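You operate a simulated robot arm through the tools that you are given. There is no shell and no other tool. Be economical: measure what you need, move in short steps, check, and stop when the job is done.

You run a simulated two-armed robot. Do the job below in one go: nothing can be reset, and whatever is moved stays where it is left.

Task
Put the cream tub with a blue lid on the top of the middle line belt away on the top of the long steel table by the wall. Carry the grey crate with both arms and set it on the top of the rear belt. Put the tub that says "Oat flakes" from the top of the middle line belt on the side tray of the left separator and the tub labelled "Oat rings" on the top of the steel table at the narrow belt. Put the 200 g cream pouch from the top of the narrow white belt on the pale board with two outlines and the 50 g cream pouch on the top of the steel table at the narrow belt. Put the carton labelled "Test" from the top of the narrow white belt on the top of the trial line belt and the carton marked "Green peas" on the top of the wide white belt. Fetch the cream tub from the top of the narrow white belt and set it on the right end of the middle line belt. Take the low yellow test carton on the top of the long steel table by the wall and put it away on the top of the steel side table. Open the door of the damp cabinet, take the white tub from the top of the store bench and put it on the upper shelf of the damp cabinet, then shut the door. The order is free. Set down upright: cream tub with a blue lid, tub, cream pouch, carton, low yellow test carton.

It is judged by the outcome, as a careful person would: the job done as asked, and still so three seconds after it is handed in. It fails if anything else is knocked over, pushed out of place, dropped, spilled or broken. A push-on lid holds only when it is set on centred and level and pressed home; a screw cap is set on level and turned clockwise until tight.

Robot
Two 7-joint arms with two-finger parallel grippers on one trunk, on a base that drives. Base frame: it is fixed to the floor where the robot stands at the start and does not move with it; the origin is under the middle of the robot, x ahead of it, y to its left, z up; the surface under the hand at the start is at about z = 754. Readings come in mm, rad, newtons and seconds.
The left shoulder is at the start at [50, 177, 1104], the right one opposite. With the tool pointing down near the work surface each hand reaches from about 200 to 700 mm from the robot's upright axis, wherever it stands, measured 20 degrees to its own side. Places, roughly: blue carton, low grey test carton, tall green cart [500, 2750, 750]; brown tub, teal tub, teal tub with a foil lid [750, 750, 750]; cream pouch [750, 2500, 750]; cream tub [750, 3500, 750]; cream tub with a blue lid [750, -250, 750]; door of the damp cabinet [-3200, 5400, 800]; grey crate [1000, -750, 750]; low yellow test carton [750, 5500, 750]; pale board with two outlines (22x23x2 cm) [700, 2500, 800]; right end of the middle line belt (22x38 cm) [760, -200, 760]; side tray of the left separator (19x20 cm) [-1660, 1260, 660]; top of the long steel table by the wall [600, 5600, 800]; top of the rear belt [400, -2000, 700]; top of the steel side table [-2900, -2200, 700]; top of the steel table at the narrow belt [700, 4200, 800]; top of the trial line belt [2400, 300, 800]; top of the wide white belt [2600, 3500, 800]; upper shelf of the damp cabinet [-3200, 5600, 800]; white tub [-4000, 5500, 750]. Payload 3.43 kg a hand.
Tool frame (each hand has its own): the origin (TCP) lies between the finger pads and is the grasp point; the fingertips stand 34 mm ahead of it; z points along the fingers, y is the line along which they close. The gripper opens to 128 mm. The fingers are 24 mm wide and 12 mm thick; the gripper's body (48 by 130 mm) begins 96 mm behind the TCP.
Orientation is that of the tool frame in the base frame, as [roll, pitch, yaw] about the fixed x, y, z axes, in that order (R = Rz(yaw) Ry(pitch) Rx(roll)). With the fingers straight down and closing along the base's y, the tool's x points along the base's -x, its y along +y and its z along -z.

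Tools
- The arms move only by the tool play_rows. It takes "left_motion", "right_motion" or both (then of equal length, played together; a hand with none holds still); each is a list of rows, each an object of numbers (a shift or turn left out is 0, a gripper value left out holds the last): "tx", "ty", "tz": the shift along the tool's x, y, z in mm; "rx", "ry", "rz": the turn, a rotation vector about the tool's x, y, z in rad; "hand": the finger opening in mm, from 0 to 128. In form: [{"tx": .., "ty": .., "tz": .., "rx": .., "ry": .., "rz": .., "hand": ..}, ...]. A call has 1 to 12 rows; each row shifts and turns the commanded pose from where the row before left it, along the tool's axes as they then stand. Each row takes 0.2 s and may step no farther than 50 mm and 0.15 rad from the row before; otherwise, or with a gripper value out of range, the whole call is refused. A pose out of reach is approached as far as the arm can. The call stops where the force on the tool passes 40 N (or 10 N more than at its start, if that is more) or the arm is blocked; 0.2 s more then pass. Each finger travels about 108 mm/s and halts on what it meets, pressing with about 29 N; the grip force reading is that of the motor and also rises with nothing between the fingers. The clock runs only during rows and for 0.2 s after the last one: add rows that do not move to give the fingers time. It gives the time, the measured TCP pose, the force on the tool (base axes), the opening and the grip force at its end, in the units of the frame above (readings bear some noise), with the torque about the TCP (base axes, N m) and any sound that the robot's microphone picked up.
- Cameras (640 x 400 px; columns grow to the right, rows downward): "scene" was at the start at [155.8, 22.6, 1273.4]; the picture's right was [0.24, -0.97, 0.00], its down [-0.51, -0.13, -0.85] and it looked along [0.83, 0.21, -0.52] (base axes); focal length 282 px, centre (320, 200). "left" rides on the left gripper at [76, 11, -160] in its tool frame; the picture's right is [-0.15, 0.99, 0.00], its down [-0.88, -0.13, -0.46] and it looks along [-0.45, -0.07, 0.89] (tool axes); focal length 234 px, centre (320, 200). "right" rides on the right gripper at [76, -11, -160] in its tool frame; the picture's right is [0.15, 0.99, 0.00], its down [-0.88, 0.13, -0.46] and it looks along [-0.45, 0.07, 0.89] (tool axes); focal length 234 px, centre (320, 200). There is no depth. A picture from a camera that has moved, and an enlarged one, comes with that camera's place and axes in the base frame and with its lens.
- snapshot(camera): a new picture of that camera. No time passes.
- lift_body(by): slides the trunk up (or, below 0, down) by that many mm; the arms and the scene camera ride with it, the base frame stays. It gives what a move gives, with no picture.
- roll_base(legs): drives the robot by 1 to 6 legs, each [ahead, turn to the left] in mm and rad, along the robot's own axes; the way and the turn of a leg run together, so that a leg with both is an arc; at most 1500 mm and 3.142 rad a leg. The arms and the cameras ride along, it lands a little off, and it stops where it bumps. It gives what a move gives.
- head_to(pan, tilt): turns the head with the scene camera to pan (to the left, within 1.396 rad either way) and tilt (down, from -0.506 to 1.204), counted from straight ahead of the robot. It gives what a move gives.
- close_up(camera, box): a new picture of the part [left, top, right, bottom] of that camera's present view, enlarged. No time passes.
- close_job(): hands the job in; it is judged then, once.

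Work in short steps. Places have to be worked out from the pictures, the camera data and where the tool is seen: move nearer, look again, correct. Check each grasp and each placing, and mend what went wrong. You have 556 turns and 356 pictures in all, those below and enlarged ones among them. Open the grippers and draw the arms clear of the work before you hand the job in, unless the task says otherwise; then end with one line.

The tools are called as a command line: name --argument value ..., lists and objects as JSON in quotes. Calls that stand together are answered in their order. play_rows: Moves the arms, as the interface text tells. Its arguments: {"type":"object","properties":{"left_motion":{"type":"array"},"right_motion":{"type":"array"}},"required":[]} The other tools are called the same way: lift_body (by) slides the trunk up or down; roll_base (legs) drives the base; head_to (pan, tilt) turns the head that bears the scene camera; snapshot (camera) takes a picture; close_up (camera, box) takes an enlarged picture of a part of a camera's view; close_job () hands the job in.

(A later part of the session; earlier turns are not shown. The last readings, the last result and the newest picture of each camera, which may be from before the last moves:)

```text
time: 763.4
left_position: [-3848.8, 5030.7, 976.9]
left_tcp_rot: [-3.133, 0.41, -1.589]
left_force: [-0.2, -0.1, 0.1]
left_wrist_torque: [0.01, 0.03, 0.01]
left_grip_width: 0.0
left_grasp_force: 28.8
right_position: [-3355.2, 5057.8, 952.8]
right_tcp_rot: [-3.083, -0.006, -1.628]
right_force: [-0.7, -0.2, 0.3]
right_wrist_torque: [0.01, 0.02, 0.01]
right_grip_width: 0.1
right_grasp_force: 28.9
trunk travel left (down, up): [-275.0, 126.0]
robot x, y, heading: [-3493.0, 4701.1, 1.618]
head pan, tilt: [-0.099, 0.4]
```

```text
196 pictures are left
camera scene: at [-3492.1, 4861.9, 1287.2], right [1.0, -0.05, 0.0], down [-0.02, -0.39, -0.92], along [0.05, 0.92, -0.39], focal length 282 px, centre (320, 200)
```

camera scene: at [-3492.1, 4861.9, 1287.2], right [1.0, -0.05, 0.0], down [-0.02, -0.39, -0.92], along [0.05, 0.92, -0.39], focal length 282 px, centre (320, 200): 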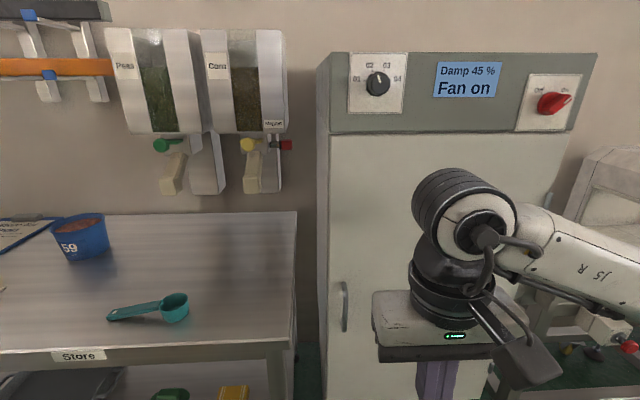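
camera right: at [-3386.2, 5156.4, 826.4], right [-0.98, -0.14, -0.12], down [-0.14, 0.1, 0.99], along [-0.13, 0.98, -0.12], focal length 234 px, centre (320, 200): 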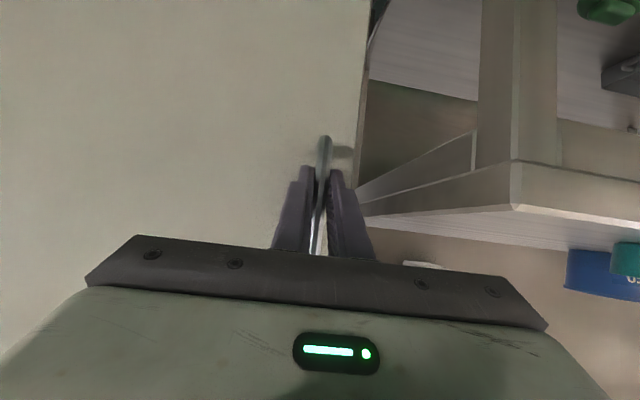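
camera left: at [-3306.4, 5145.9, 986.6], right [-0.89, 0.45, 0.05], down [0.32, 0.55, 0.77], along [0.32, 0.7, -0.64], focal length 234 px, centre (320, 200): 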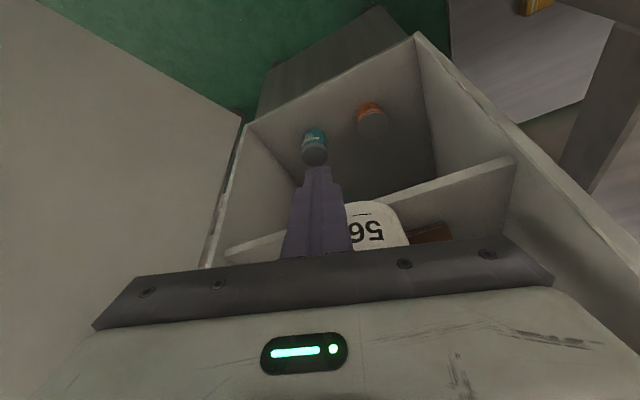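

The door is shut. Straighten both hands, open them, and drive to the narrow belt's south end (y≈2500).

play_rows --left_motion '[{"ry": 0.14, "hand": 100}, {"ry": 0.14}, {"ry": 0.13}, {}]' --right_motion '[{"rx": -0.057, "ry": -0.008, "hand": 100}, {}, {}, {}]'

roll_base --legs '[[-300, 0], [0, -1.618], [1500, 0], [1500, 0], [150, 0], [0, -1.571]]'

roll_base --legs '[[1500, 0], [450, 0], [0, 1.571]]'

head_to --pan 0 --tilt 0.45

snapshot --camera "scene"

```text
time: 764.4
left_position: [-3849.3, 5031.9, 977.5]
left_tcp_rot: [-3.134, -0.001, -1.593]
left_force: [0.2, 0.2, 1.1]
left_wrist_torque: [-0.02, 0.01, 0.02]
left_grip_width: 99.7
left_grasp_force: 0.2
right_position: [-3355.0, 5055.4, 952.2]
right_tcp_rot: [-3.14, -0.002, -1.628]
right_force: [-0.6, -0.4, 0.7]
right_wrist_torque: [0.01, -0.02, 0.0]
right_grip_width: 100.1
right_grasp_force: 0.1
trunk travel left (down, up): [-275.0, 126.0]
robot x, y, heading: [-3492.4, 4697.8, 1.611]
head pan, tilt: [-0.099, 0.4]
```

```text
time: 789.3
left_position: [-4.5, 3848.6, 977.3]
left_tcp_rot: [-3.132, -0.002, 1.443]
left_force: [-0.6, -0.3, -0.2]
left_wrist_torque: [0.0, 0.04, -0.02]
left_grip_width: 99.9
left_grasp_force: 0.0
right_position: [-498.8, 3874.9, 953.0]
right_tcp_rot: [3.141, 0.001, 1.41]
right_force: [0.9, 0.6, -0.1]
right_wrist_torque: [0.02, 0.01, 0.02]
right_grip_width: 99.9
right_grasp_force: 0.2
trunk travel left (down, up): [-275.0, 126.0]
robot x, y, heading: [-322.4, 4218.6, -1.631]
head pan, tilt: [-0.099, 0.4]
```

```text
time: 798.3
left_position: [-136.4, 2077.4, 977.3]
left_tcp_rot: [-3.136, -0.001, 1.413]
left_force: [-0.1, 0.6, 0.0]
left_wrist_torque: [-0.07, -0.02, 0.01]
left_grip_width: 100.1
left_grasp_force: 0.0
right_position: [-630.3, 2118.5, 952.4]
right_tcp_rot: [-3.139, 0.0, 1.374]
right_force: [-0.5, -0.5, -0.2]
right_wrist_torque: [-0.02, 0.05, -0.01]
right_grip_width: 99.8
right_grasp_force: 0.0
trunk travel left (down, up): [-275.0, 126.0]
robot x, y, heading: [-443.7, 2453.2, -1.66]
head pan, tilt: [-0.099, 0.4]
stopped in leg 2: the robot was blocked; the commanded pose is now the measured one
```

```text
time: 799.0
left_position: [-135.9, 2075.9, 977.1]
left_tcp_rot: [-3.136, 0.001, 1.414]
left_force: [0.3, 0.4, -0.4]
left_wrist_torque: [-0.01, -0.01, 0.0]
left_grip_width: 100.1
left_grasp_force: 0.1
right_position: [-630.1, 2118.7, 952.3]
right_tcp_rot: [-3.139, 0.002, 1.376]
right_force: [0.1, 0.3, -0.3]
right_wrist_torque: [0.02, -0.02, 0.0]
right_grip_width: 99.8
right_grasp_force: 0.0
trunk travel left (down, up): [-275.0, 126.0]
robot x, y, heading: [-445.7, 2456.2, -1.66]
head pan, tilt: [0.0, 0.45]
```

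```text
195 pictures are left
camera scene: at [-460.9, 2293.6, 1282.4], right [-1.0, 0.09, 0.0], down [0.04, 0.43, -0.9], along [-0.08, -0.9, -0.44], focal length 282 px, centre (320, 200)
```

scene: 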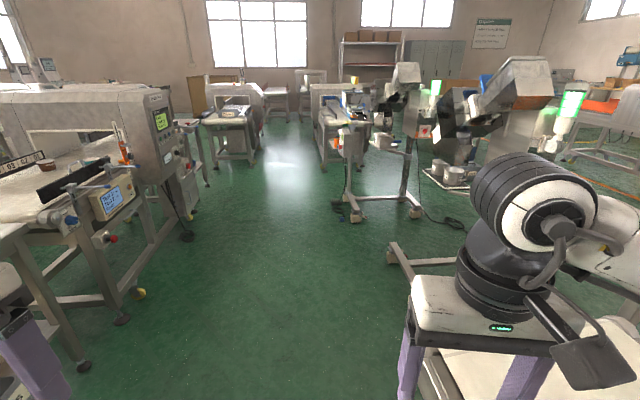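

The base touched the white belt's leg on my right. Back up slightly and turn to face the narrow belt.

roll_base --legs '[[-60, 0], [0, 1.66]]'

head_to --pan 0 --tilt 0.4

snapshot --camera "scene"

```text
time: 803.9
left_position: [-83.4, 2848.5, 976.4]
left_tcp_rot: [-3.133, -0.001, 3.055]
left_force: [0.2, 0.2, 0.4]
left_wrist_torque: [-0.02, 0.0, 0.01]
left_grip_width: 99.9
left_grasp_force: 0.0
right_position: [-92.3, 2351.4, 952.9]
right_tcp_rot: [-3.139, 0.0, 3.017]
right_force: [0.4, 0.6, 0.2]
right_wrist_torque: [0.0, -0.01, -0.01]
right_grip_width: 99.9
right_grasp_force: 0.0
trunk travel left (down, up): [-275.0, 126.0]
robot x, y, heading: [-440.4, 2511.5, -0.018]
head pan, tilt: [0.0, 0.45]
```

```text
time: 804.5
left_position: [-84.0, 2848.6, 977.7]
left_tcp_rot: [-3.135, 0.001, 3.058]
left_force: [0.5, -0.2, 0.2]
left_wrist_torque: [-0.01, 0.03, 0.02]
left_grip_width: 100.1
left_grasp_force: 0.1
right_position: [-91.5, 2352.6, 953.0]
right_tcp_rot: [-3.139, 0.0, 3.017]
right_force: [0.0, 0.0, 1.1]
right_wrist_torque: [0.01, 0.01, 0.04]
right_grip_width: 99.7
right_grasp_force: 0.0
trunk travel left (down, up): [-275.0, 126.0]
robot x, y, heading: [-442.0, 2514.6, -0.021]
head pan, tilt: [0.0, 0.4]
```

```text
194 pictures are left
camera scene: at [-278.0, 2510.8, 1287.0], right [-0.02, -1.0, 0.0], down [-0.39, 0.01, -0.92], along [0.92, -0.02, -0.39], focal length 282 px, centre (320, 200)
```

scene: 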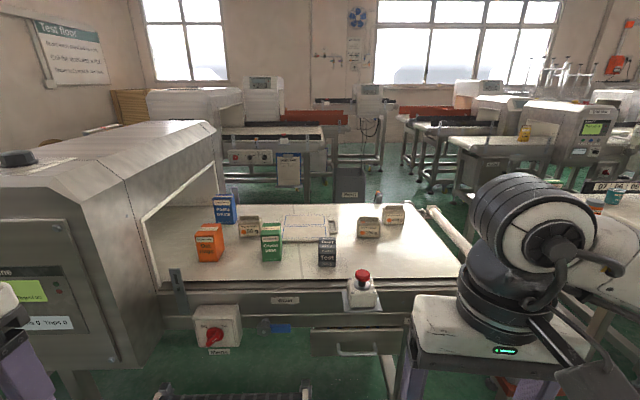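

close_up --camera "scene" --box '[180, 180, 440, 290]'

```text
2.46 times, centred on (310, 235) of scene
camera zoom: at [-278.0, 2510.8, 1287.0], right [-0.02, -1.0, 0.0], down [-0.39, 0.01, -0.92], along [0.92, -0.02, -0.39], focal length 693 px, centre (345, 114)
```

zoom: 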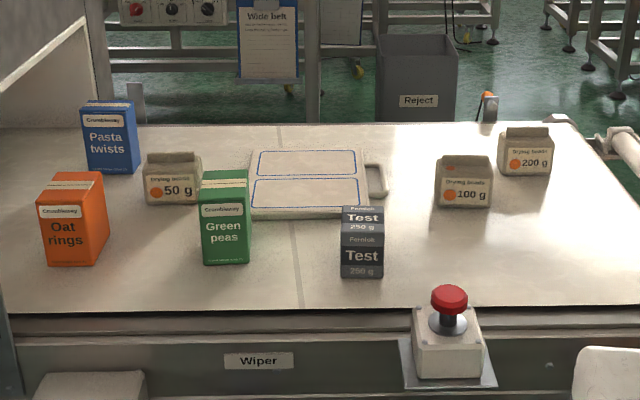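

I can read all: pouches 50/100/200 g, cartons "Green peas", "Test". I'll take Test with the right and Green peas with the left hand from this side. Drive ahead 475.

roll_base --legs '[[475, 0.02]]'

head_to --pan 0.1 --tilt 0.75

snapshot --camera "scene"

```text
time: 807.2
left_position: [351.6, 2842.8, 976.4]
left_tcp_rot: [-3.135, 0.001, 3.067]
left_force: [0.3, -1.0, -0.3]
left_wrist_torque: [0.01, 0.0, -0.05]
left_grip_width: 99.8
left_grasp_force: 0.1
right_position: [349.4, 2346.5, 952.6]
right_tcp_rot: [-3.14, 0.0, 3.026]
right_force: [0.6, 0.3, 0.3]
right_wrist_torque: [0.0, 0.01, -0.01]
right_grip_width: 99.8
right_grasp_force: 0.1
trunk travel left (down, up): [-275.0, 126.0]
robot x, y, heading: [-1.0, 2505.5, -0.012]
head pan, tilt: [0.0, 0.4]
stopped in leg 1: the robot was blocked; the commanded pose is now the measured one
```

```text
time: 808.0
left_position: [351.4, 2844.2, 976.0]
left_tcp_rot: [-3.135, -0.002, 3.066]
left_force: [-0.5, 0.2, 0.5]
left_wrist_torque: [0.03, -0.01, 0.0]
left_grip_width: 100.0
left_grasp_force: 0.2
right_position: [348.5, 2347.7, 951.8]
right_tcp_rot: [-3.14, 0.0, 3.027]
right_force: [0.0, 0.2, 0.1]
right_wrist_torque: [0.01, 0.0, 0.02]
right_grip_width: 99.9
right_grasp_force: 0.1
trunk travel left (down, up): [-275.0, 126.0]
robot x, y, heading: [-0.3, 2507.3, -0.01]
head pan, tilt: [0.099, 0.75]
```

```text
192 pictures are left
camera scene: at [150.6, 2513.0, 1256.0], right [0.09, -1.0, 0.0], down [-0.68, -0.06, -0.73], along [0.73, 0.06, -0.68], focal length 282 px, centre (320, 200)
```

scene: 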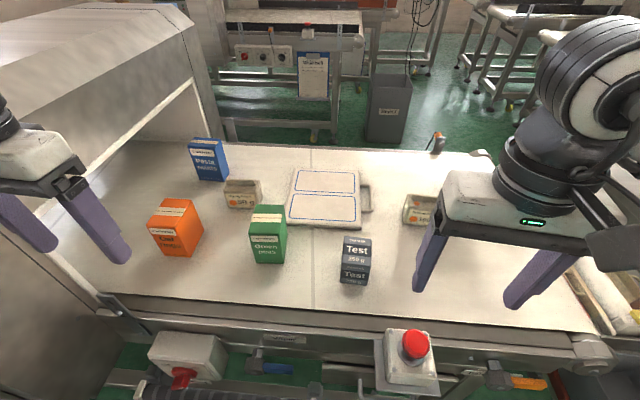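

Robot blocked at x≈0, still within reach. Test carton ≈[484,2470] (60×70×60), Green peas ≈[508,2655] (75×45×127), belt z≈755. Move the right hand above the Test carton.

play_rows --right_motion '[{"rz": -0.1, "ty": 30, "tx": -30}, {"ty": 30, "tx": -34}, {"ty": 31, "tx": -36}, {"ty": 31, "tx": -36}, {}]'

snapshot --camera "right"

close_up --camera "scene" --box '[140, 130, 440, 310]'

```text
time: 809.2
left_position: [350.3, 2843.9, 977.3]
left_tcp_rot: [-3.137, -0.001, 3.067]
left_force: [0.7, -0.2, -0.3]
left_wrist_torque: [0.03, -0.01, -0.03]
left_grip_width: 100.1
left_grasp_force: 0.0
right_position: [492.1, 2464.6, 951.0]
right_tcp_rot: [-3.14, 0.0, 3.127]
right_force: [0.4, -0.3, -0.7]
right_wrist_torque: [-0.05, 0.04, 0.0]
right_grip_width: 99.9
right_grasp_force: 0.1
trunk travel left (down, up): [-275.0, 126.0]
robot x, y, heading: [-2.7, 2505.9, -0.013]
head pan, tilt: [0.099, 0.75]
```

```text
191 pictures are left
camera right: at [417.2, 2454.3, 1110.2], right [-0.13, 0.99, 0.0], down [0.88, 0.12, 0.46], along [0.45, 0.06, -0.89], focal length 234 px, centre (320, 200)
```

right: 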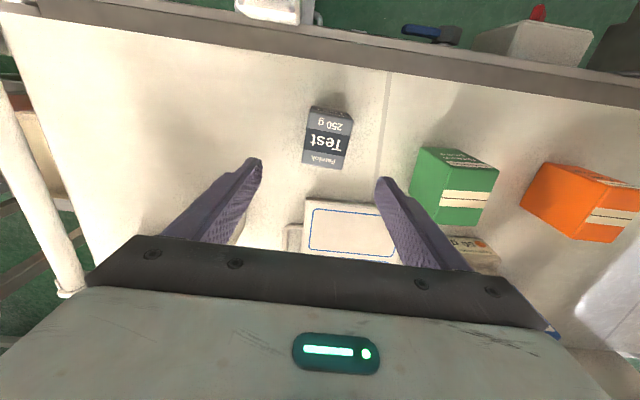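

```text
2.13 times, centred on (290, 220) of scene
camera zoom: at [150.6, 2512.9, 1256.0], right [0.09, -1.0, 0.0], down [-0.68, -0.06, -0.73], along [0.73, 0.06, -0.68], focal length 600 px, centre (384, 157)
```

zoom: 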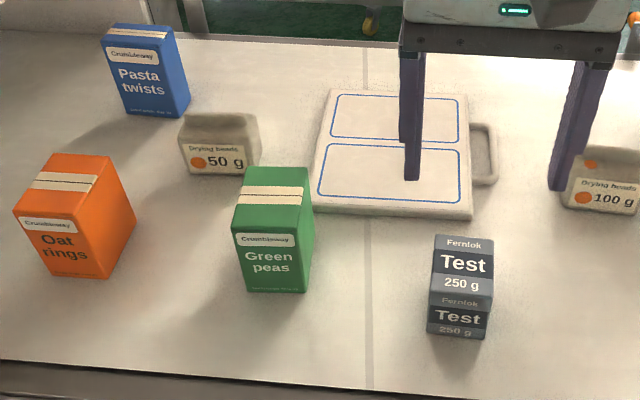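

Test carton at [484,2472], axis-aligned. Correct and descend to 795, close.

play_rows --right_motion '[{"tx": 8, "ty": 7, "tz": 30}, {"tz": 40}, {"tz": 40}, {"tz": 30}, {"tz": 16}, {"hand": 20}, {}, {}, {}]'

play_rows --right_motion '[{"tz": -15}, {"tz": -40}, {"tz": -45}, {"tz": -45}, {"tz": -45}, {}]'

snapshot --camera "scene"

```text
time: 811.2
left_position: [351.0, 2843.3, 976.7]
left_tcp_rot: [-3.136, 0.0, 3.067]
left_force: [1.0, 0.3, 0.2]
left_wrist_torque: [0.0, 0.03, -0.04]
left_grip_width: 100.1
left_grasp_force: 0.1
right_position: [481.4, 2469.9, 794.1]
right_tcp_rot: [-3.14, -0.001, 3.127]
right_force: [-0.6, 0.3, 0.0]
right_wrist_torque: [-0.01, -0.02, 0.02]
right_grip_width: 54.9
right_grasp_force: 28.8
trunk travel left (down, up): [-275.0, 126.0]
robot x, y, heading: [0.7, 2506.4, -0.009]
head pan, tilt: [0.099, 0.75]
```

```text
time: 812.6
left_position: [351.1, 2843.1, 977.0]
left_tcp_rot: [-3.134, -0.002, 3.066]
left_force: [-0.3, -0.2, -0.1]
left_wrist_torque: [0.01, 0.0, -0.01]
left_grip_width: 100.0
left_grasp_force: 0.1
right_position: [480.9, 2469.2, 987.3]
right_tcp_rot: [-3.14, -0.002, 3.129]
right_force: [0.1, -0.5, -3.3]
right_wrist_torque: [0.02, 0.02, -0.01]
right_grip_width: 54.5
right_grasp_force: 29.0
trunk travel left (down, up): [-275.0, 126.0]
robot x, y, heading: [-1.5, 2502.7, -0.009]
head pan, tilt: [0.099, 0.75]
```

```text
189 pictures are left
camera scene: at [150.8, 2513.0, 1255.9], right [0.09, -1.0, 0.0], down [-0.68, -0.06, -0.73], along [0.73, 0.06, -0.68], focal length 282 px, centre (320, 200)
```

scene: 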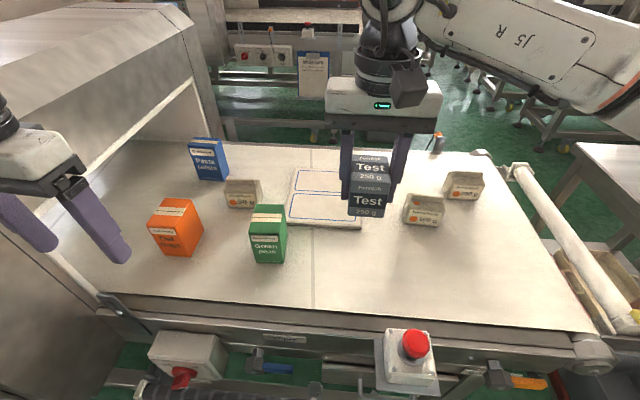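

Test held. Move it aside to the right, tilt the left hand 0.3 and bring it over the Green peas carton.

play_rows --right_motion '[{"ty": -40}, {"ty": -40}, {"ty": -40}, {"ty": -30}, {}, {}, {}, {}, {}]' --left_motion '[{"ry": -0.1, "rz": -0.03}, {"ry": -0.1, "rz": -0.03}, {"ry": -0.1}, {"tx": -30, "ty": -37, "tz": 9}, {"tx": -30, "ty": -37, "tz": 9}, {"tx": -30, "ty": -37, "tz": 9}, {"tx": -30, "ty": -37, "tz": 9}, {"tx": -30, "ty": -38, "tz": 9}, {}]'

snapshot --camera "left"

snapshot --camera "scene"

```text
time: 814.6
left_position: [507.4, 2655.3, 981.6]
left_tcp_rot: [-3.128, 0.3, 3.131]
left_force: [0.4, 0.9, -0.2]
left_wrist_torque: [0.02, -0.01, 0.02]
left_grip_width: 100.2
left_grasp_force: 0.0
right_position: [479.9, 2319.2, 988.2]
right_tcp_rot: [-3.141, 0.001, 3.127]
right_force: [-0.2, 0.0, -1.9]
right_wrist_torque: [0.01, 0.03, -0.01]
right_grip_width: 54.7
right_grasp_force: 29.1
trunk travel left (down, up): [-275.0, 126.0]
robot x, y, heading: [-1.6, 2504.8, -0.012]
head pan, tilt: [0.099, 0.75]
```

```text
188 pictures are left
camera left: at [388.3, 2668.9, 1112.9], right [0.15, 0.99, 0.03], down [0.71, -0.13, 0.7], along [0.69, -0.09, -0.72], focal length 234 px, centre (320, 200)
```

left: 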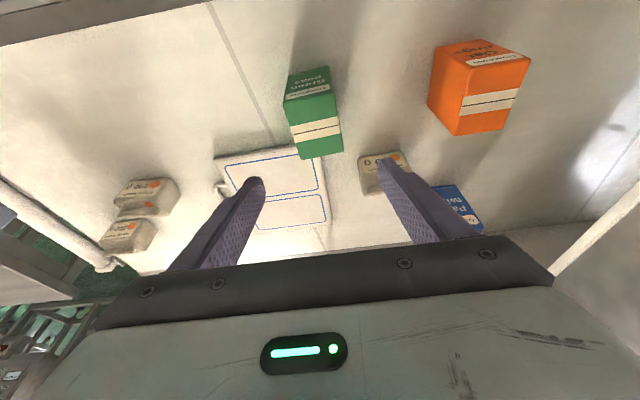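

```text
187 pictures are left
camera scene: at [150.6, 2512.9, 1256.0], right [0.09, -1.0, 0.0], down [-0.68, -0.06, -0.73], along [0.73, 0.06, -0.68], focal length 282 px, centre (320, 200)
```

scene: 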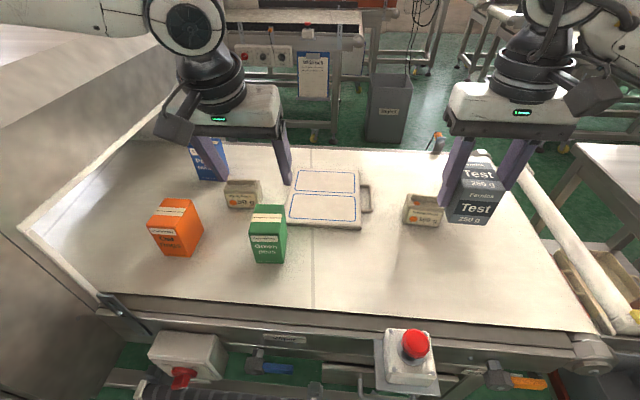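

Green peas top spans x 473–538, y 2628–2680. Hand is centred; descend to z≈830 and close.

play_rows --left_motion '[{"tx": 11, "tz": 36}, {"tx": 11, "tz": 36}, {"tx": 11, "tz": 36}, {"tx": 11, "tz": 36}, {"hand": 20}, {}, {}, {}]'

play_rows --left_motion '[{"tx": -4, "tz": -14}, {"tx": -9, "tz": -29}, {"tx": -12, "tz": -38}, {"tx": -13, "tz": -43}, {"tx": -13, "tz": -43}, {}]'

snapshot --camera "scene"

```text
time: 816.4
left_position: [502.6, 2661.6, 835.5]
left_tcp_rot: [-3.126, 0.301, 3.128]
left_force: [-0.9, -1.2, -0.2]
left_wrist_torque: [-0.05, -0.11, -0.09]
left_grip_width: 59.9
left_grasp_force: 29.4
left hand out of reach, approached as far as the arm can: row 4
right_position: [480.4, 2318.5, 987.5]
right_tcp_rot: [-3.141, 0.001, 3.127]
right_force: [-0.6, -0.1, -3.2]
right_wrist_torque: [0.01, 0.0, 0.01]
right_grip_width: 54.7
right_grasp_force: 28.6
trunk travel left (down, up): [-275.0, 126.0]
robot x, y, heading: [1.4, 2505.8, -0.011]
head pan, tilt: [0.099, 0.75]
```

```text
time: 817.8
left_position: [499.5, 2665.4, 1012.7]
left_tcp_rot: [-3.128, 0.298, 3.13]
left_force: [-0.1, 0.1, -4.1]
left_wrist_torque: [-0.03, 0.1, 0.0]
left_grip_width: 59.8
left_grasp_force: 29.0
right_position: [481.6, 2319.4, 986.7]
right_tcp_rot: [-3.14, -0.002, 3.127]
right_force: [0.0, -0.4, -2.0]
right_wrist_torque: [-0.03, 0.0, -0.02]
right_grip_width: 54.9
right_grasp_force: 29.2
trunk travel left (down, up): [-275.0, 126.0]
robot x, y, heading: [1.2, 2507.4, -0.01]
head pan, tilt: [0.099, 0.75]
```

```text
186 pictures are left
camera scene: at [151.2, 2513.2, 1255.8], right [0.09, -1.0, 0.0], down [-0.68, -0.06, -0.73], along [0.73, 0.06, -0.68], focal length 282 px, centre (320, 200)
```

scene: 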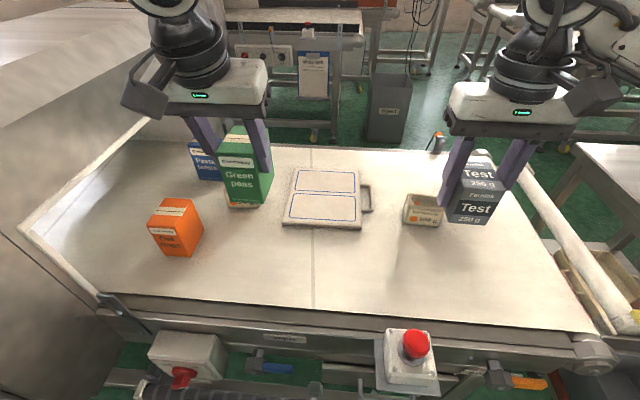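

Both cartons held. Go round by the north to the far aisle.

roll_base --legs '[[-330, 0], [0, 1.581], [1500, 0], [960, 0], [0, -1.571]]'

roll_base --legs '[[1500, 0], [480, 0], [0, -1.571], [900, 0]]'

head_to --pan 0.9 --tilt 0.4

snapshot --camera "scene"

```text
time: 839.3
left_position: [111.1, 5115.5, 1012.7]
left_tcp_rot: [-3.128, 0.298, -3.139]
left_force: [-0.3, 0.9, -3.6]
left_wrist_torque: [-0.02, 0.09, -0.01]
left_grip_width: 59.7
left_grasp_force: 29.4
right_position: [97.3, 4770.3, 986.5]
right_tcp_rot: [-3.14, -0.001, 3.14]
right_force: [-0.1, 0.3, -2.3]
right_wrist_torque: [0.03, 0.01, 0.0]
right_grip_width: 55.0
right_grasp_force: 28.4
trunk travel left (down, up): [-275.0, 126.0]
robot x, y, heading: [-387.1, 4947.8, 0.003]
head pan, tilt: [0.099, 0.75]
```

```text
time: 857.3
left_position: [1724.6, 3555.6, 1012.3]
left_tcp_rot: [-3.128, 0.3, 1.557]
left_force: [0.5, 0.9, -3.9]
left_wrist_torque: [0.08, -0.01, 0.02]
left_grip_width: 59.8
left_grasp_force: 29.0
right_position: [1380.1, 3575.3, 986.7]
right_tcp_rot: [-3.14, -0.002, 1.552]
right_force: [0.7, 0.2, -2.8]
right_wrist_torque: [0.05, -0.03, -0.02]
right_grip_width: 54.9
right_grasp_force: 28.7
trunk travel left (down, up): [-275.0, 126.0]
robot x, y, heading: [1567.1, 4057.7, -1.586]
head pan, tilt: [0.099, 0.75]
```

```text
time: 858.4
left_position: [1724.8, 3556.0, 1013.3]
left_tcp_rot: [-3.128, 0.3, 1.557]
left_force: [-0.3, 0.4, -4.1]
left_wrist_torque: [0.09, 0.0, 0.0]
left_grip_width: 60.0
left_grasp_force: 29.0
right_position: [1379.4, 3576.2, 987.0]
right_tcp_rot: [-3.141, -0.003, 1.552]
right_force: [0.0, -0.6, -3.2]
right_wrist_torque: [-0.01, 0.01, 0.02]
right_grip_width: 54.9
right_grasp_force: 28.4
trunk travel left (down, up): [-275.0, 126.0]
robot x, y, heading: [1565.1, 4054.2, -1.587]
head pan, tilt: [0.901, 0.4]
```

```text
185 pictures are left
camera scene: at [1635.9, 3929.1, 1286.9], right [-0.63, -0.78, 0.0], down [-0.3, 0.25, -0.92], along [0.71, -0.58, -0.39], focal length 282 px, centre (320, 200)
```

scene: 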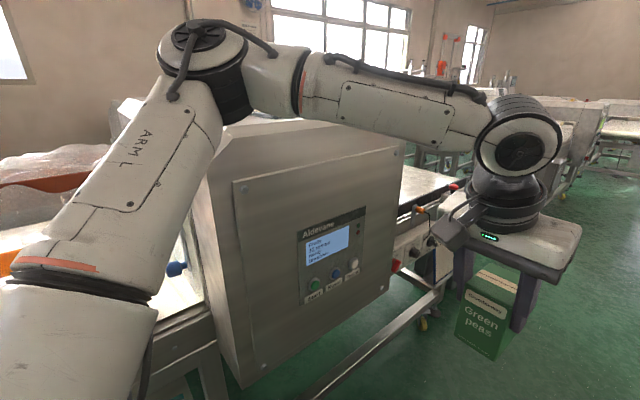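

The wide line's machine is here; its open belt section lies further south. Drive to y≈2900 and face it.

roll_base --legs '[[1150, 0.015], [0, 1.571]]'

head_to --pan 0 --tilt 0.5

snapshot --camera "scene"

```text
time: 868.1
left_position: [2065.9, 3087.7, 1012.9]
left_tcp_rot: [-3.127, 0.298, -3.122]
left_force: [-0.8, -0.8, -3.3]
left_wrist_torque: [0.0, 0.1, -0.02]
left_grip_width: 59.7
left_grasp_force: 29.5
right_position: [2056.8, 2742.1, 987.1]
right_tcp_rot: [-3.14, -0.003, -3.123]
right_force: [0.2, -0.2, -2.9]
right_wrist_torque: [0.02, -0.02, -0.03]
right_grip_width: 54.8
right_grasp_force: 28.4
trunk travel left (down, up): [-275.0, 126.0]
robot x, y, heading: [1569.6, 2914.2, 0.021]
head pan, tilt: [0.901, 0.4]
```

```text
time: 869.3
left_position: [2064.5, 3088.1, 1012.9]
left_tcp_rot: [-3.127, 0.299, -3.121]
left_force: [1.3, 0.2, -4.7]
left_wrist_torque: [0.0, 0.15, -0.01]
left_grip_width: 59.4
left_grasp_force: 29.1
right_position: [2058.3, 2741.9, 987.0]
right_tcp_rot: [-3.14, -0.001, -3.125]
right_force: [0.3, 0.5, -1.8]
right_wrist_torque: [-0.01, 0.03, -0.03]
right_grip_width: 54.6
right_grasp_force: 29.1
trunk travel left (down, up): [-275.0, 126.0]
robot x, y, heading: [1571.4, 2909.0, 0.028]
head pan, tilt: [0.0, 0.499]
```

```text
184 pictures are left
camera scene: at [1730.6, 2916.5, 1277.8], right [0.02, -1.0, 0.0], down [-0.48, -0.01, -0.88], along [0.88, 0.02, -0.48], focal length 282 px, centre (320, 200)
```

scene: 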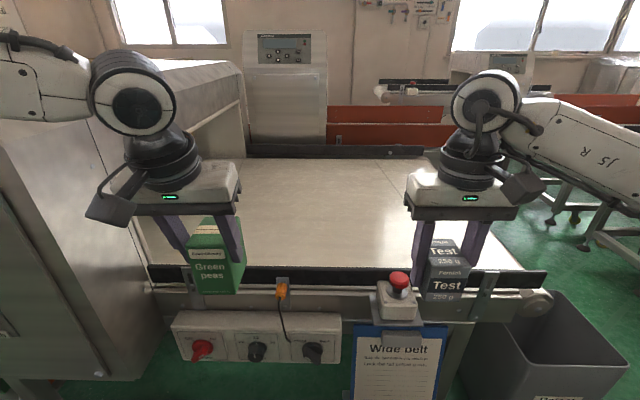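

The wide belt is ahead behind a low guard board (x≈2260). Drive ahead 200 mm.

roll_base --legs '[[205, -0.02]]'

head_to --pan 0.3 --tilt 0.7

snapshot --camera "scene"

```text
time: 870.9
left_position: [2274.4, 3079.0, 1013.0]
left_tcp_rot: [-3.127, 0.299, -3.141]
left_force: [0.2, 0.5, -3.4]
left_wrist_torque: [0.0, 0.09, 0.01]
left_grip_width: 59.7
left_grasp_force: 29.2
right_position: [2261.0, 2733.9, 986.0]
right_tcp_rot: [-3.14, -0.002, 3.138]
right_force: [0.2, 0.1, -3.2]
right_wrist_torque: [0.01, 0.0, 0.01]
right_grip_width: 54.7
right_grasp_force: 28.9
trunk travel left (down, up): [-275.0, 126.0]
robot x, y, heading: [1777.1, 2914.8, 0.002]
head pan, tilt: [0.0, 0.499]
```

```text
time: 871.7
left_position: [2274.8, 3079.1, 1012.4]
left_tcp_rot: [-3.126, 0.299, -3.139]
left_force: [0.2, -0.1, -3.9]
left_wrist_torque: [0.0, 0.09, 0.0]
left_grip_width: 59.8
left_grasp_force: 29.5
right_position: [2260.7, 2733.5, 986.1]
right_tcp_rot: [-3.14, -0.001, 3.139]
right_force: [0.4, -1.3, -1.5]
right_wrist_torque: [0.01, 0.0, -0.01]
right_grip_width: 54.9
right_grasp_force: 29.1
trunk travel left (down, up): [-275.0, 126.0]
robot x, y, heading: [1776.5, 2914.1, -0.004]
head pan, tilt: [0.3, 0.7]
```

```text
183 pictures are left
camera scene: at [1927.0, 2940.2, 1260.1], right [0.29, -0.96, 0.0], down [-0.62, -0.19, -0.76], along [0.73, 0.23, -0.64], focal length 282 px, centre (320, 200)
```

scene: 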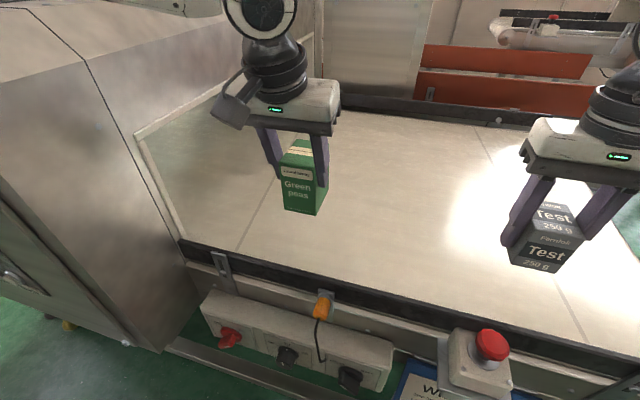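

Near guard board at x≈2245; the belt begins just behind. Creep 40 mm ahead, then extend the left hand 45 mm and lower.

roll_base --legs '[[40, 0]]'

play_rows --left_motion '[{"tx": -22, "tz": 7}, {"tx": -21, "tz": 7}, {"tx": 10, "tz": 32}, {"tx": 10, "tz": 32}, {}]'

snapshot --camera "scene"

```text
time: 872.6
left_position: [2316.1, 3079.3, 1012.8]
left_tcp_rot: [-3.127, 0.298, 3.14]
left_force: [-0.1, -0.2, -3.1]
left_wrist_torque: [-0.02, 0.14, -0.04]
left_grip_width: 59.8
left_grasp_force: 28.6
right_position: [2299.3, 2733.2, 986.3]
right_tcp_rot: [-3.139, -0.001, 3.136]
right_force: [0.6, -0.4, -3.0]
right_wrist_torque: [0.0, 0.03, 0.0]
right_grip_width: 54.7
right_grasp_force: 29.5
trunk travel left (down, up): [-275.0, 126.0]
robot x, y, heading: [1814.3, 2911.9, -0.002]
head pan, tilt: [0.3, 0.7]
```

```text
time: 874.0
left_position: [2359.8, 3064.8, 1021.8]
left_tcp_rot: [3.136, 0.438, 3.126]
left_force: [-0.8, 0.3, -3.5]
left_wrist_torque: [-0.02, 0.08, 0.01]
left_grip_width: 59.9
left_grasp_force: 28.7
right_position: [2285.3, 2723.9, 993.8]
right_tcp_rot: [3.128, 0.016, 3.139]
right_force: [-0.4, 0.5, -1.8]
right_wrist_torque: [0.01, -0.04, 0.02]
right_grip_width: 54.7
right_grasp_force: 29.3
trunk travel left (down, up): [-275.0, 126.0]
robot x, y, heading: [1816.4, 2916.6, 0.002]
head pan, tilt: [0.3, 0.7]
stopped in row 5 (left hand): the arm was blocked; the commanded pose is now the measured one
```

```text
182 pictures are left
camera scene: at [1947.4, 2929.2, 1264.2], right [0.3, -0.95, -0.01], down [-0.6, -0.18, -0.78], along [0.74, 0.24, -0.63], focal length 282 px, centre (320, 200)
```

scene: 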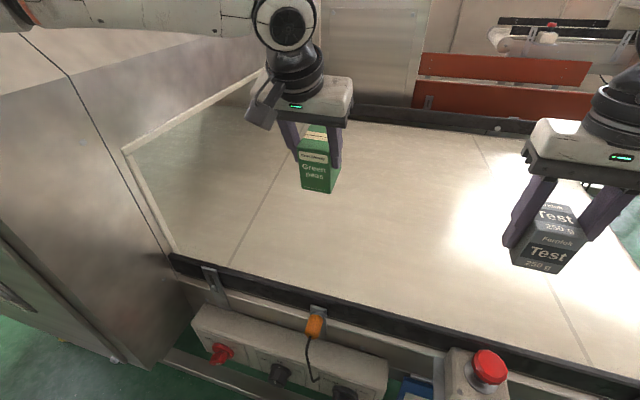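

The left forearm met the machine housing. Raise and re-level the hand, then shift the robot ~350 mm south, away from the machine.

play_rows --left_motion '[{"tz": -30}, {"tz": -30, "ry": 0.07}, {"ry": 0.07, "rx": 0.02}, {}]'

roll_base --legs '[[-250, 0], [0, -1.571], [370, 0], [0, 1.571], [260, 0]]'

snapshot --camera "scene"

```text
time: 875.2
left_position: [2332.8, 3074.2, 1114.5]
left_tcp_rot: [-3.115, 0.376, 3.138]
left_force: [-0.4, 1.2, -3.2]
left_wrist_torque: [0.0, 0.09, -0.03]
left_grip_width: 59.6
left_grasp_force: 28.7
right_position: [2282.6, 2729.1, 997.7]
right_tcp_rot: [3.137, 0.02, 3.138]
right_force: [0.2, -0.3, -2.9]
right_wrist_torque: [0.02, 0.04, 0.02]
right_grip_width: 54.7
right_grasp_force: 29.6
trunk travel left (down, up): [-275.0, 126.0]
robot x, y, heading: [1813.6, 2917.4, 0.009]
head pan, tilt: [0.3, 0.7]
stopped in row 4 (left hand): the arm was blocked; the commanded pose is now the measured one
```

```text
time: 888.1
left_position: [2363.4, 2724.8, 1076.1]
left_tcp_rot: [-3.108, 0.306, -3.123]
left_force: [0.5, 0.9, -4.3]
left_wrist_torque: [0.02, 0.12, 0.0]
left_grip_width: 59.8
left_grasp_force: 29.0
right_position: [2316.6, 2379.5, 985.7]
right_tcp_rot: [-3.14, -0.001, -3.126]
right_force: [0.9, 0.7, -3.4]
right_wrist_torque: [-0.03, 0.04, 0.0]
right_grip_width: 55.3
right_grasp_force: 28.6
trunk travel left (down, up): [-275.0, 126.0]
robot x, y, heading: [1832.8, 2549.8, 0.027]
head pan, tilt: [0.3, 0.7]
```

```text
181 pictures are left
camera scene: at [1979.6, 2582.9, 1260.0], right [0.32, -0.95, 0.0], down [-0.61, -0.2, -0.76], along [0.72, 0.24, -0.65], focal length 282 px, centre (320, 200)
```

scene: 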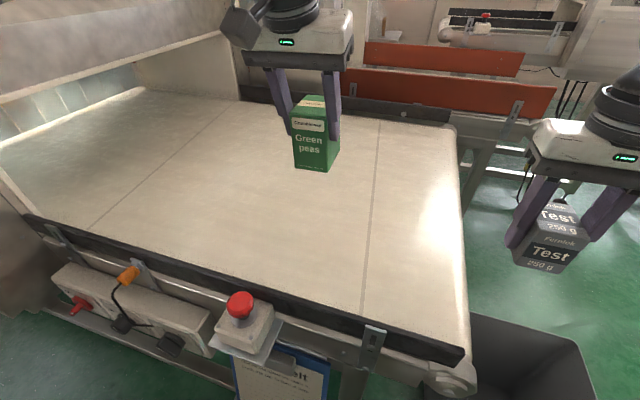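

Good spot now over the belt. Lower to ~z 900.

play_rows --left_motion '[{"tx": 12, "tz": 38, "rx": -0.018}, {"tx": 12, "tz": 38}, {"tx": 12, "tz": 38}, {"tx": 12, "tz": 38}, {"tx": 6, "tz": 19}, {}]'

snapshot --camera "scene"

```text
time: 889.5
left_position: [2362.5, 2721.6, 895.3]
left_tcp_rot: [-3.126, 0.308, -3.125]
left_force: [0.6, -0.5, -3.3]
left_wrist_torque: [0.02, 0.1, 0.02]
left_grip_width: 59.7
left_grasp_force: 28.6
right_position: [2315.3, 2378.9, 986.4]
right_tcp_rot: [-3.14, -0.001, -3.127]
right_force: [-0.2, -0.5, -3.3]
right_wrist_torque: [0.02, 0.0, -0.01]
right_grip_width: 54.7
right_grasp_force: 29.4
trunk travel left (down, up): [-275.0, 126.0]
robot x, y, heading: [1834.3, 2555.4, 0.026]
head pan, tilt: [0.3, 0.7]
```

```text
180 pictures are left
camera scene: at [1979.0, 2582.8, 1260.1], right [0.32, -0.95, 0.0], down [-0.61, -0.2, -0.76], along [0.72, 0.24, -0.64], focal length 282 px, centre (320, 200)
```

scene: 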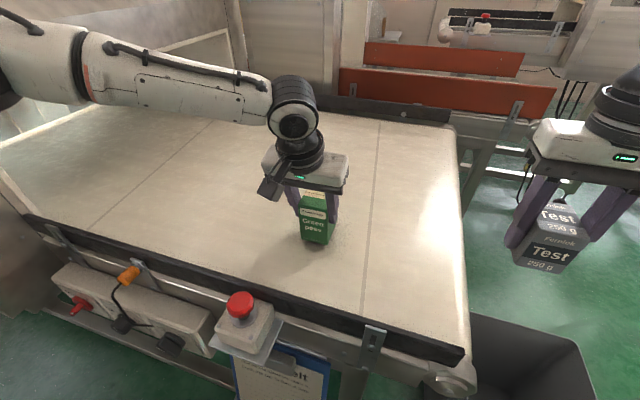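

Continue down.

play_rows --left_motion '[{"tx": 3, "tz": 9.6}, {"tx": 3, "tz": 9.6}, {"tx": 2, "tz": 7}, {"tx": 1.5, "tz": 5}, {"tx": 1.2, "tz": 3.8}, {"tx": 1.2, "tz": 3.8}, {"tx": 1.2, "tz": 3.8}]'

```text
time: 891.1
left_position: [2355.4, 2728.6, 862.1]
left_tcp_rot: [-3.12, 0.319, -3.126]
left_force: [3.3, -9.6, 24.6]
left_wrist_torque: [0.24, -0.14, -0.17]
left_grip_width: 59.7
left_grasp_force: 28.9
left hand out of reach, approached as far as the arm can: row 2, 4, 7
right_position: [2314.8, 2379.1, 987.1]
right_tcp_rot: [3.141, -0.001, -3.125]
right_force: [0.3, -0.1, -3.1]
right_wrist_torque: [-0.01, 0.03, -0.01]
right_grip_width: 54.8
right_grasp_force: 29.2
trunk travel left (down, up): [-275.0, 126.0]
robot x, y, heading: [1829.2, 2552.0, 0.022]
head pan, tilt: [0.3, 0.7]
```

Contact (24 N). Check uprightness.

close_up --camera "scene" --box '[230, 130, 400, 270]'

```text
2.86 times, centred on (315, 200) of scene
camera zoom: at [1976.9, 2581.2, 1260.5], right [0.32, -0.95, 0.0], down [-0.61, -0.2, -0.77], along [0.73, 0.24, -0.64], focal length 804 px, centre (334, 200)
```

zoom: 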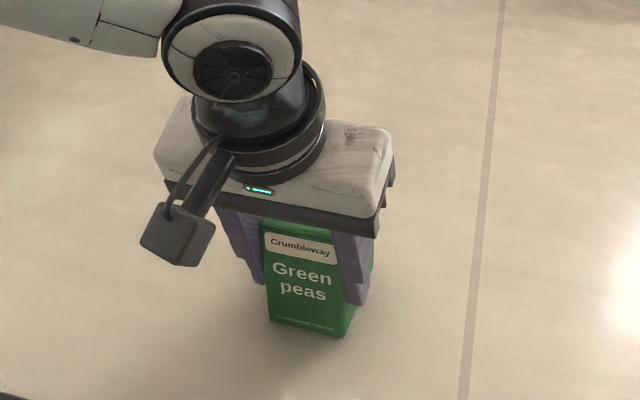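

It stands. Release and rise.

play_rows --left_motion '[{"tx": -0.6, "tz": -2}, {"hand": 95}, {}, {}]'

play_rows --left_motion '[{"tx": -9, "tz": -29}, {"tx": -12, "tz": -38}, {"tx": -14, "tz": -43}, {"tx": -14, "tz": -43}, {"ry": 0.1}, {"ry": 0.1}, {"ry": 0.1}, {}]'

snapshot --camera "scene"

```text
time: 892.1
left_position: [2354.9, 2731.5, 859.2]
left_tcp_rot: [-3.125, 0.307, -3.123]
left_force: [-0.4, 0.0, 0.7]
left_wrist_torque: [-0.01, -0.02, -0.02]
left_grip_width: 95.2
left_grasp_force: 0.1
right_position: [2315.1, 2380.2, 987.3]
right_tcp_rot: [-3.141, -0.002, -3.126]
right_force: [-0.2, -0.4, -2.6]
right_wrist_torque: [-0.03, 0.01, 0.05]
right_grip_width: 54.7
right_grasp_force: 28.9
trunk travel left (down, up): [-275.0, 126.0]
robot x, y, heading: [1827.8, 2554.3, 0.021]
head pan, tilt: [0.3, 0.7]
```

```text
time: 893.9
left_position: [2338.5, 2750.0, 1016.1]
left_tcp_rot: [-3.123, 0.009, -3.129]
left_force: [-0.1, 0.5, -0.5]
left_wrist_torque: [0.0, -0.01, 0.01]
left_grip_width: 95.0
left_grasp_force: 0.0
left hand out of reach, approached as far as the arm can: row 6, 7
right_position: [2315.5, 2380.7, 986.3]
right_tcp_rot: [-3.14, -0.003, -3.125]
right_force: [0.3, 0.7, -2.8]
right_wrist_torque: [-0.02, 0.05, 0.03]
right_grip_width: 55.0
right_grasp_force: 28.9
trunk travel left (down, up): [-275.0, 126.0]
robot x, y, heading: [1829.2, 2555.6, 0.021]
head pan, tilt: [0.3, 0.7]
```

```text
178 pictures are left
camera scene: at [1978.7, 2582.7, 1260.2], right [0.32, -0.95, 0.0], down [-0.61, -0.2, -0.76], along [0.73, 0.24, -0.64], focal length 282 px, centre (320, 200)
```

scene: 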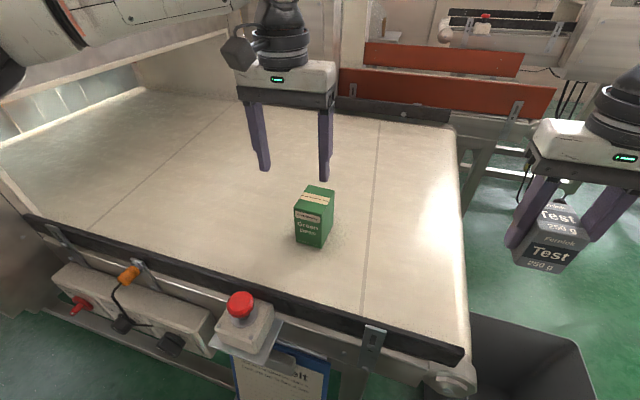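

Green peas stands on the wide belt. Next: the Test carton to the trial line. Back out and go south.

roll_base --legs '[[-250, 0], [0, -1.592], [1450, 0]]'

head_to --pan 0.6 --tilt 0.4

snapshot --camera "scene"

```text
time: 906.4
left_position: [1717.4, 589.0, 1015.5]
left_tcp_rot: [-3.125, 0.01, 1.533]
left_force: [-0.1, 0.5, 0.9]
left_wrist_torque: [0.02, 0.01, 0.0]
left_grip_width: 94.8
left_grasp_force: 0.0
right_position: [1348.9, 632.0, 986.5]
right_tcp_rot: [-3.14, -0.002, 1.534]
right_force: [0.3, -0.1, -3.1]
right_wrist_torque: [0.02, -0.01, 0.01]
right_grip_width: 54.9
right_grasp_force: 28.6
trunk travel left (down, up): [-275.0, 126.0]
robot x, y, heading: [1546.6, 1106.1, -1.596]
head pan, tilt: [0.3, 0.7]
```

```text
time: 907.2
left_position: [1717.0, 588.7, 1016.0]
left_tcp_rot: [-3.124, 0.011, 1.534]
left_force: [-0.5, -0.2, -0.5]
left_wrist_torque: [-0.01, 0.0, -0.01]
left_grip_width: 95.2
left_grasp_force: 0.0
right_position: [1348.5, 631.8, 985.9]
right_tcp_rot: [-3.14, -0.002, 1.533]
right_force: [0.6, 0.3, -2.1]
right_wrist_torque: [0.02, 0.03, 0.01]
right_grip_width: 54.6
right_grasp_force: 28.7
trunk travel left (down, up): [-275.0, 126.0]
robot x, y, heading: [1544.8, 1109.2, -1.595]
head pan, tilt: [0.6, 0.4]
```

```text
177 pictures are left
camera scene: at [1594.5, 961.1, 1287.0], right [-0.84, -0.54, 0.0], down [-0.21, 0.33, -0.92], along [0.5, -0.77, -0.39], focal length 282 px, centre (320, 200)
```

scene: 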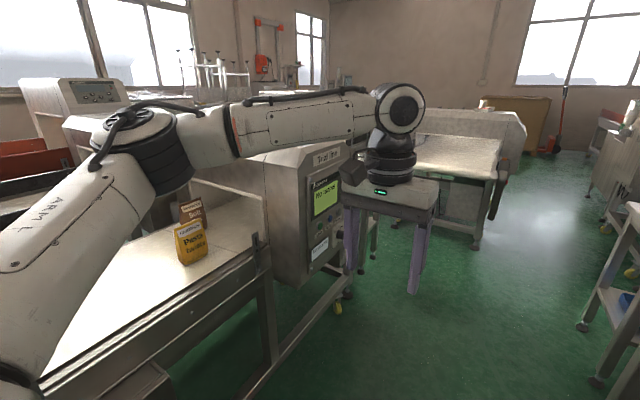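

The trial line's north belt section has two cartons near [2460,480]; free area around y≈800. Face it.

roll_base --legs '[[150, 0], [0, 1.596], [200, 0]]'

head_to --pan -0.1 --tilt 0.6

snapshot --camera "scene"

```text
time: 913.6
left_position: [2256.2, 1133.2, 1015.5]
left_tcp_rot: [-3.125, 0.008, 3.12]
left_force: [-0.3, 0.8, -0.1]
left_wrist_torque: [0.0, -0.01, 0.03]
left_grip_width: 95.0
left_grasp_force: 0.0
right_position: [2219.1, 764.5, 985.5]
right_tcp_rot: [-3.139, -0.001, 3.119]
right_force: [0.3, 0.4, -2.0]
right_wrist_torque: [-0.02, 0.02, 0.0]
right_grip_width: 55.0
right_grasp_force: 28.9
trunk travel left (down, up): [-275.0, 126.0]
robot x, y, heading: [1744.4, 957.7, -0.009]
head pan, tilt: [0.6, 0.4]
```

```text
time: 914.6
left_position: [2255.1, 1133.6, 1017.4]
left_tcp_rot: [-3.125, 0.009, 3.119]
left_force: [-0.5, -0.3, -0.2]
left_wrist_torque: [0.03, 0.02, 0.02]
left_grip_width: 95.0
left_grasp_force: 0.1
right_position: [2219.2, 765.2, 986.3]
right_tcp_rot: [-3.141, -0.002, 3.121]
right_force: [-0.6, 0.9, -2.8]
right_wrist_torque: [0.01, 0.02, -0.02]
right_grip_width: 54.7
right_grasp_force: 28.8
trunk travel left (down, up): [-275.0, 126.0]
robot x, y, heading: [1741.4, 958.8, -0.009]
head pan, tilt: [-0.099, 0.6]
```

```text
176 pictures are left
camera scene: at [1896.3, 946.2, 1268.8], right [-0.11, -0.99, 0.0], down [-0.56, 0.06, -0.83], along [0.82, -0.09, -0.56], focal length 282 px, centre (320, 200)
```

scene: 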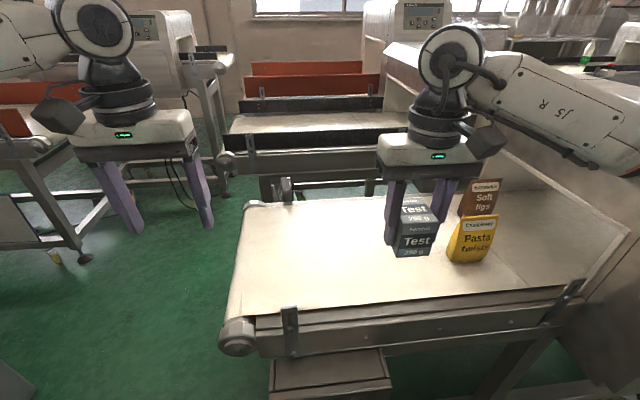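

Place it at ≈[2390,765], clear of the other cartons. Drive 120 ahead, extend and lower.

roll_base --legs '[[120, 0]]'

play_rows --right_motion '[{"tx": -25}, {"tx": -25}, {"tz": 45}, {"tz": 45}, {"tz": 30}, {}]'

snapshot --camera "scene"

```text
time: 915.9
left_position: [2377.3, 1132.9, 1016.3]
left_tcp_rot: [-3.127, 0.009, 3.119]
left_force: [-0.6, -0.1, -1.0]
left_wrist_torque: [-0.01, 0.02, 0.0]
left_grip_width: 94.9
left_grasp_force: 0.0
right_position: [2341.5, 763.5, 986.0]
right_tcp_rot: [-3.141, -0.001, 3.121]
right_force: [-0.2, -0.5, -1.8]
right_wrist_torque: [-0.01, 0.05, 0.0]
right_grip_width: 54.9
right_grasp_force: 28.7
trunk travel left (down, up): [-275.0, 126.0]
robot x, y, heading: [1861.0, 953.5, -0.012]
head pan, tilt: [-0.099, 0.6]
```

```text
time: 917.3
left_position: [2377.6, 1130.9, 1016.2]
left_tcp_rot: [-3.126, 0.011, 3.118]
left_force: [-0.2, 0.2, -0.1]
left_wrist_torque: [0.0, -0.04, -0.03]
left_grip_width: 95.1
left_grasp_force: 0.0
right_position: [2390.8, 763.1, 865.7]
right_tcp_rot: [-3.14, -0.002, 3.121]
right_force: [1.0, 0.3, -2.7]
right_wrist_torque: [-0.01, 0.03, -0.02]
right_grip_width: 54.7
right_grasp_force: 29.1
trunk travel left (down, up): [-275.0, 126.0]
robot x, y, heading: [1862.0, 954.3, -0.01]
head pan, tilt: [-0.099, 0.6]
```

```text
175 pictures are left
camera scene: at [2017.4, 944.7, 1268.8], right [-0.11, -0.99, 0.0], down [-0.56, 0.06, -0.82], along [0.82, -0.09, -0.57], focal length 282 px, centre (320, 200)
```

scene: 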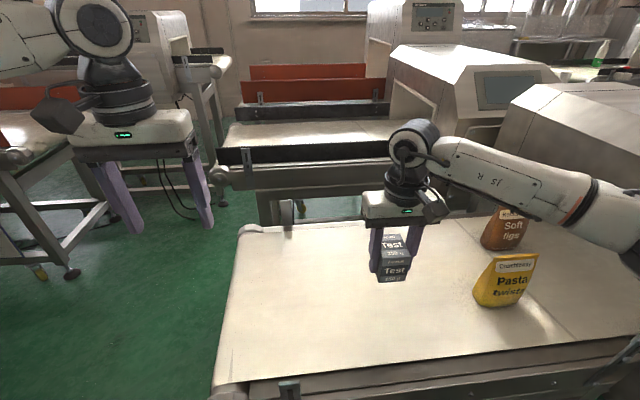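

Feel down.

play_rows --right_motion '[{"tz": 8}, {"tz": 8}, {"tz": 8}, {"tz": 6}, {"tz": 4}, {"tz": 4}, {"tz": 4}, {"tz": 4}]'

```text
time: 919.1
left_position: [2378.3, 1132.5, 1016.4]
left_tcp_rot: [-3.126, 0.009, 3.12]
left_force: [0.2, -0.1, -1.0]
left_wrist_torque: [0.0, 0.0, -0.02]
left_grip_width: 94.9
left_grasp_force: 0.0
right_position: [2391.0, 762.3, 820.8]
right_tcp_rot: [-3.139, -0.003, 3.122]
right_force: [0.9, 0.4, -2.5]
right_wrist_torque: [-0.02, 0.0, 0.01]
right_grip_width: 55.0
right_grasp_force: 29.5
trunk travel left (down, up): [-275.0, 126.0]
robot x, y, heading: [1862.6, 954.3, -0.016]
head pan, tilt: [-0.099, 0.6]
```

play_rows --right_motion '[{"tz": 4}, {"tz": 4}, {"tz": 4}, {"tz": 4}, {"tz": 4}, {"tz": 4}]'

```text
time: 920.5
left_position: [2375.2, 1132.1, 1017.7]
left_tcp_rot: [-3.123, 0.012, 3.119]
left_force: [0.7, 0.1, -0.2]
left_wrist_torque: [0.01, -0.01, 0.02]
left_grip_width: 94.9
left_grasp_force: 0.0
right_position: [2390.8, 762.5, 800.9]
right_tcp_rot: [3.14, 0.008, 3.121]
right_force: [-0.9, -3.6, 27.5]
right_wrist_torque: [-0.17, -0.08, -0.15]
right_grip_width: 54.5
right_grasp_force: 28.9
trunk travel left (down, up): [-275.0, 126.0]
robot x, y, heading: [1856.7, 958.8, -0.016]
head pan, tilt: [-0.099, 0.6]
```

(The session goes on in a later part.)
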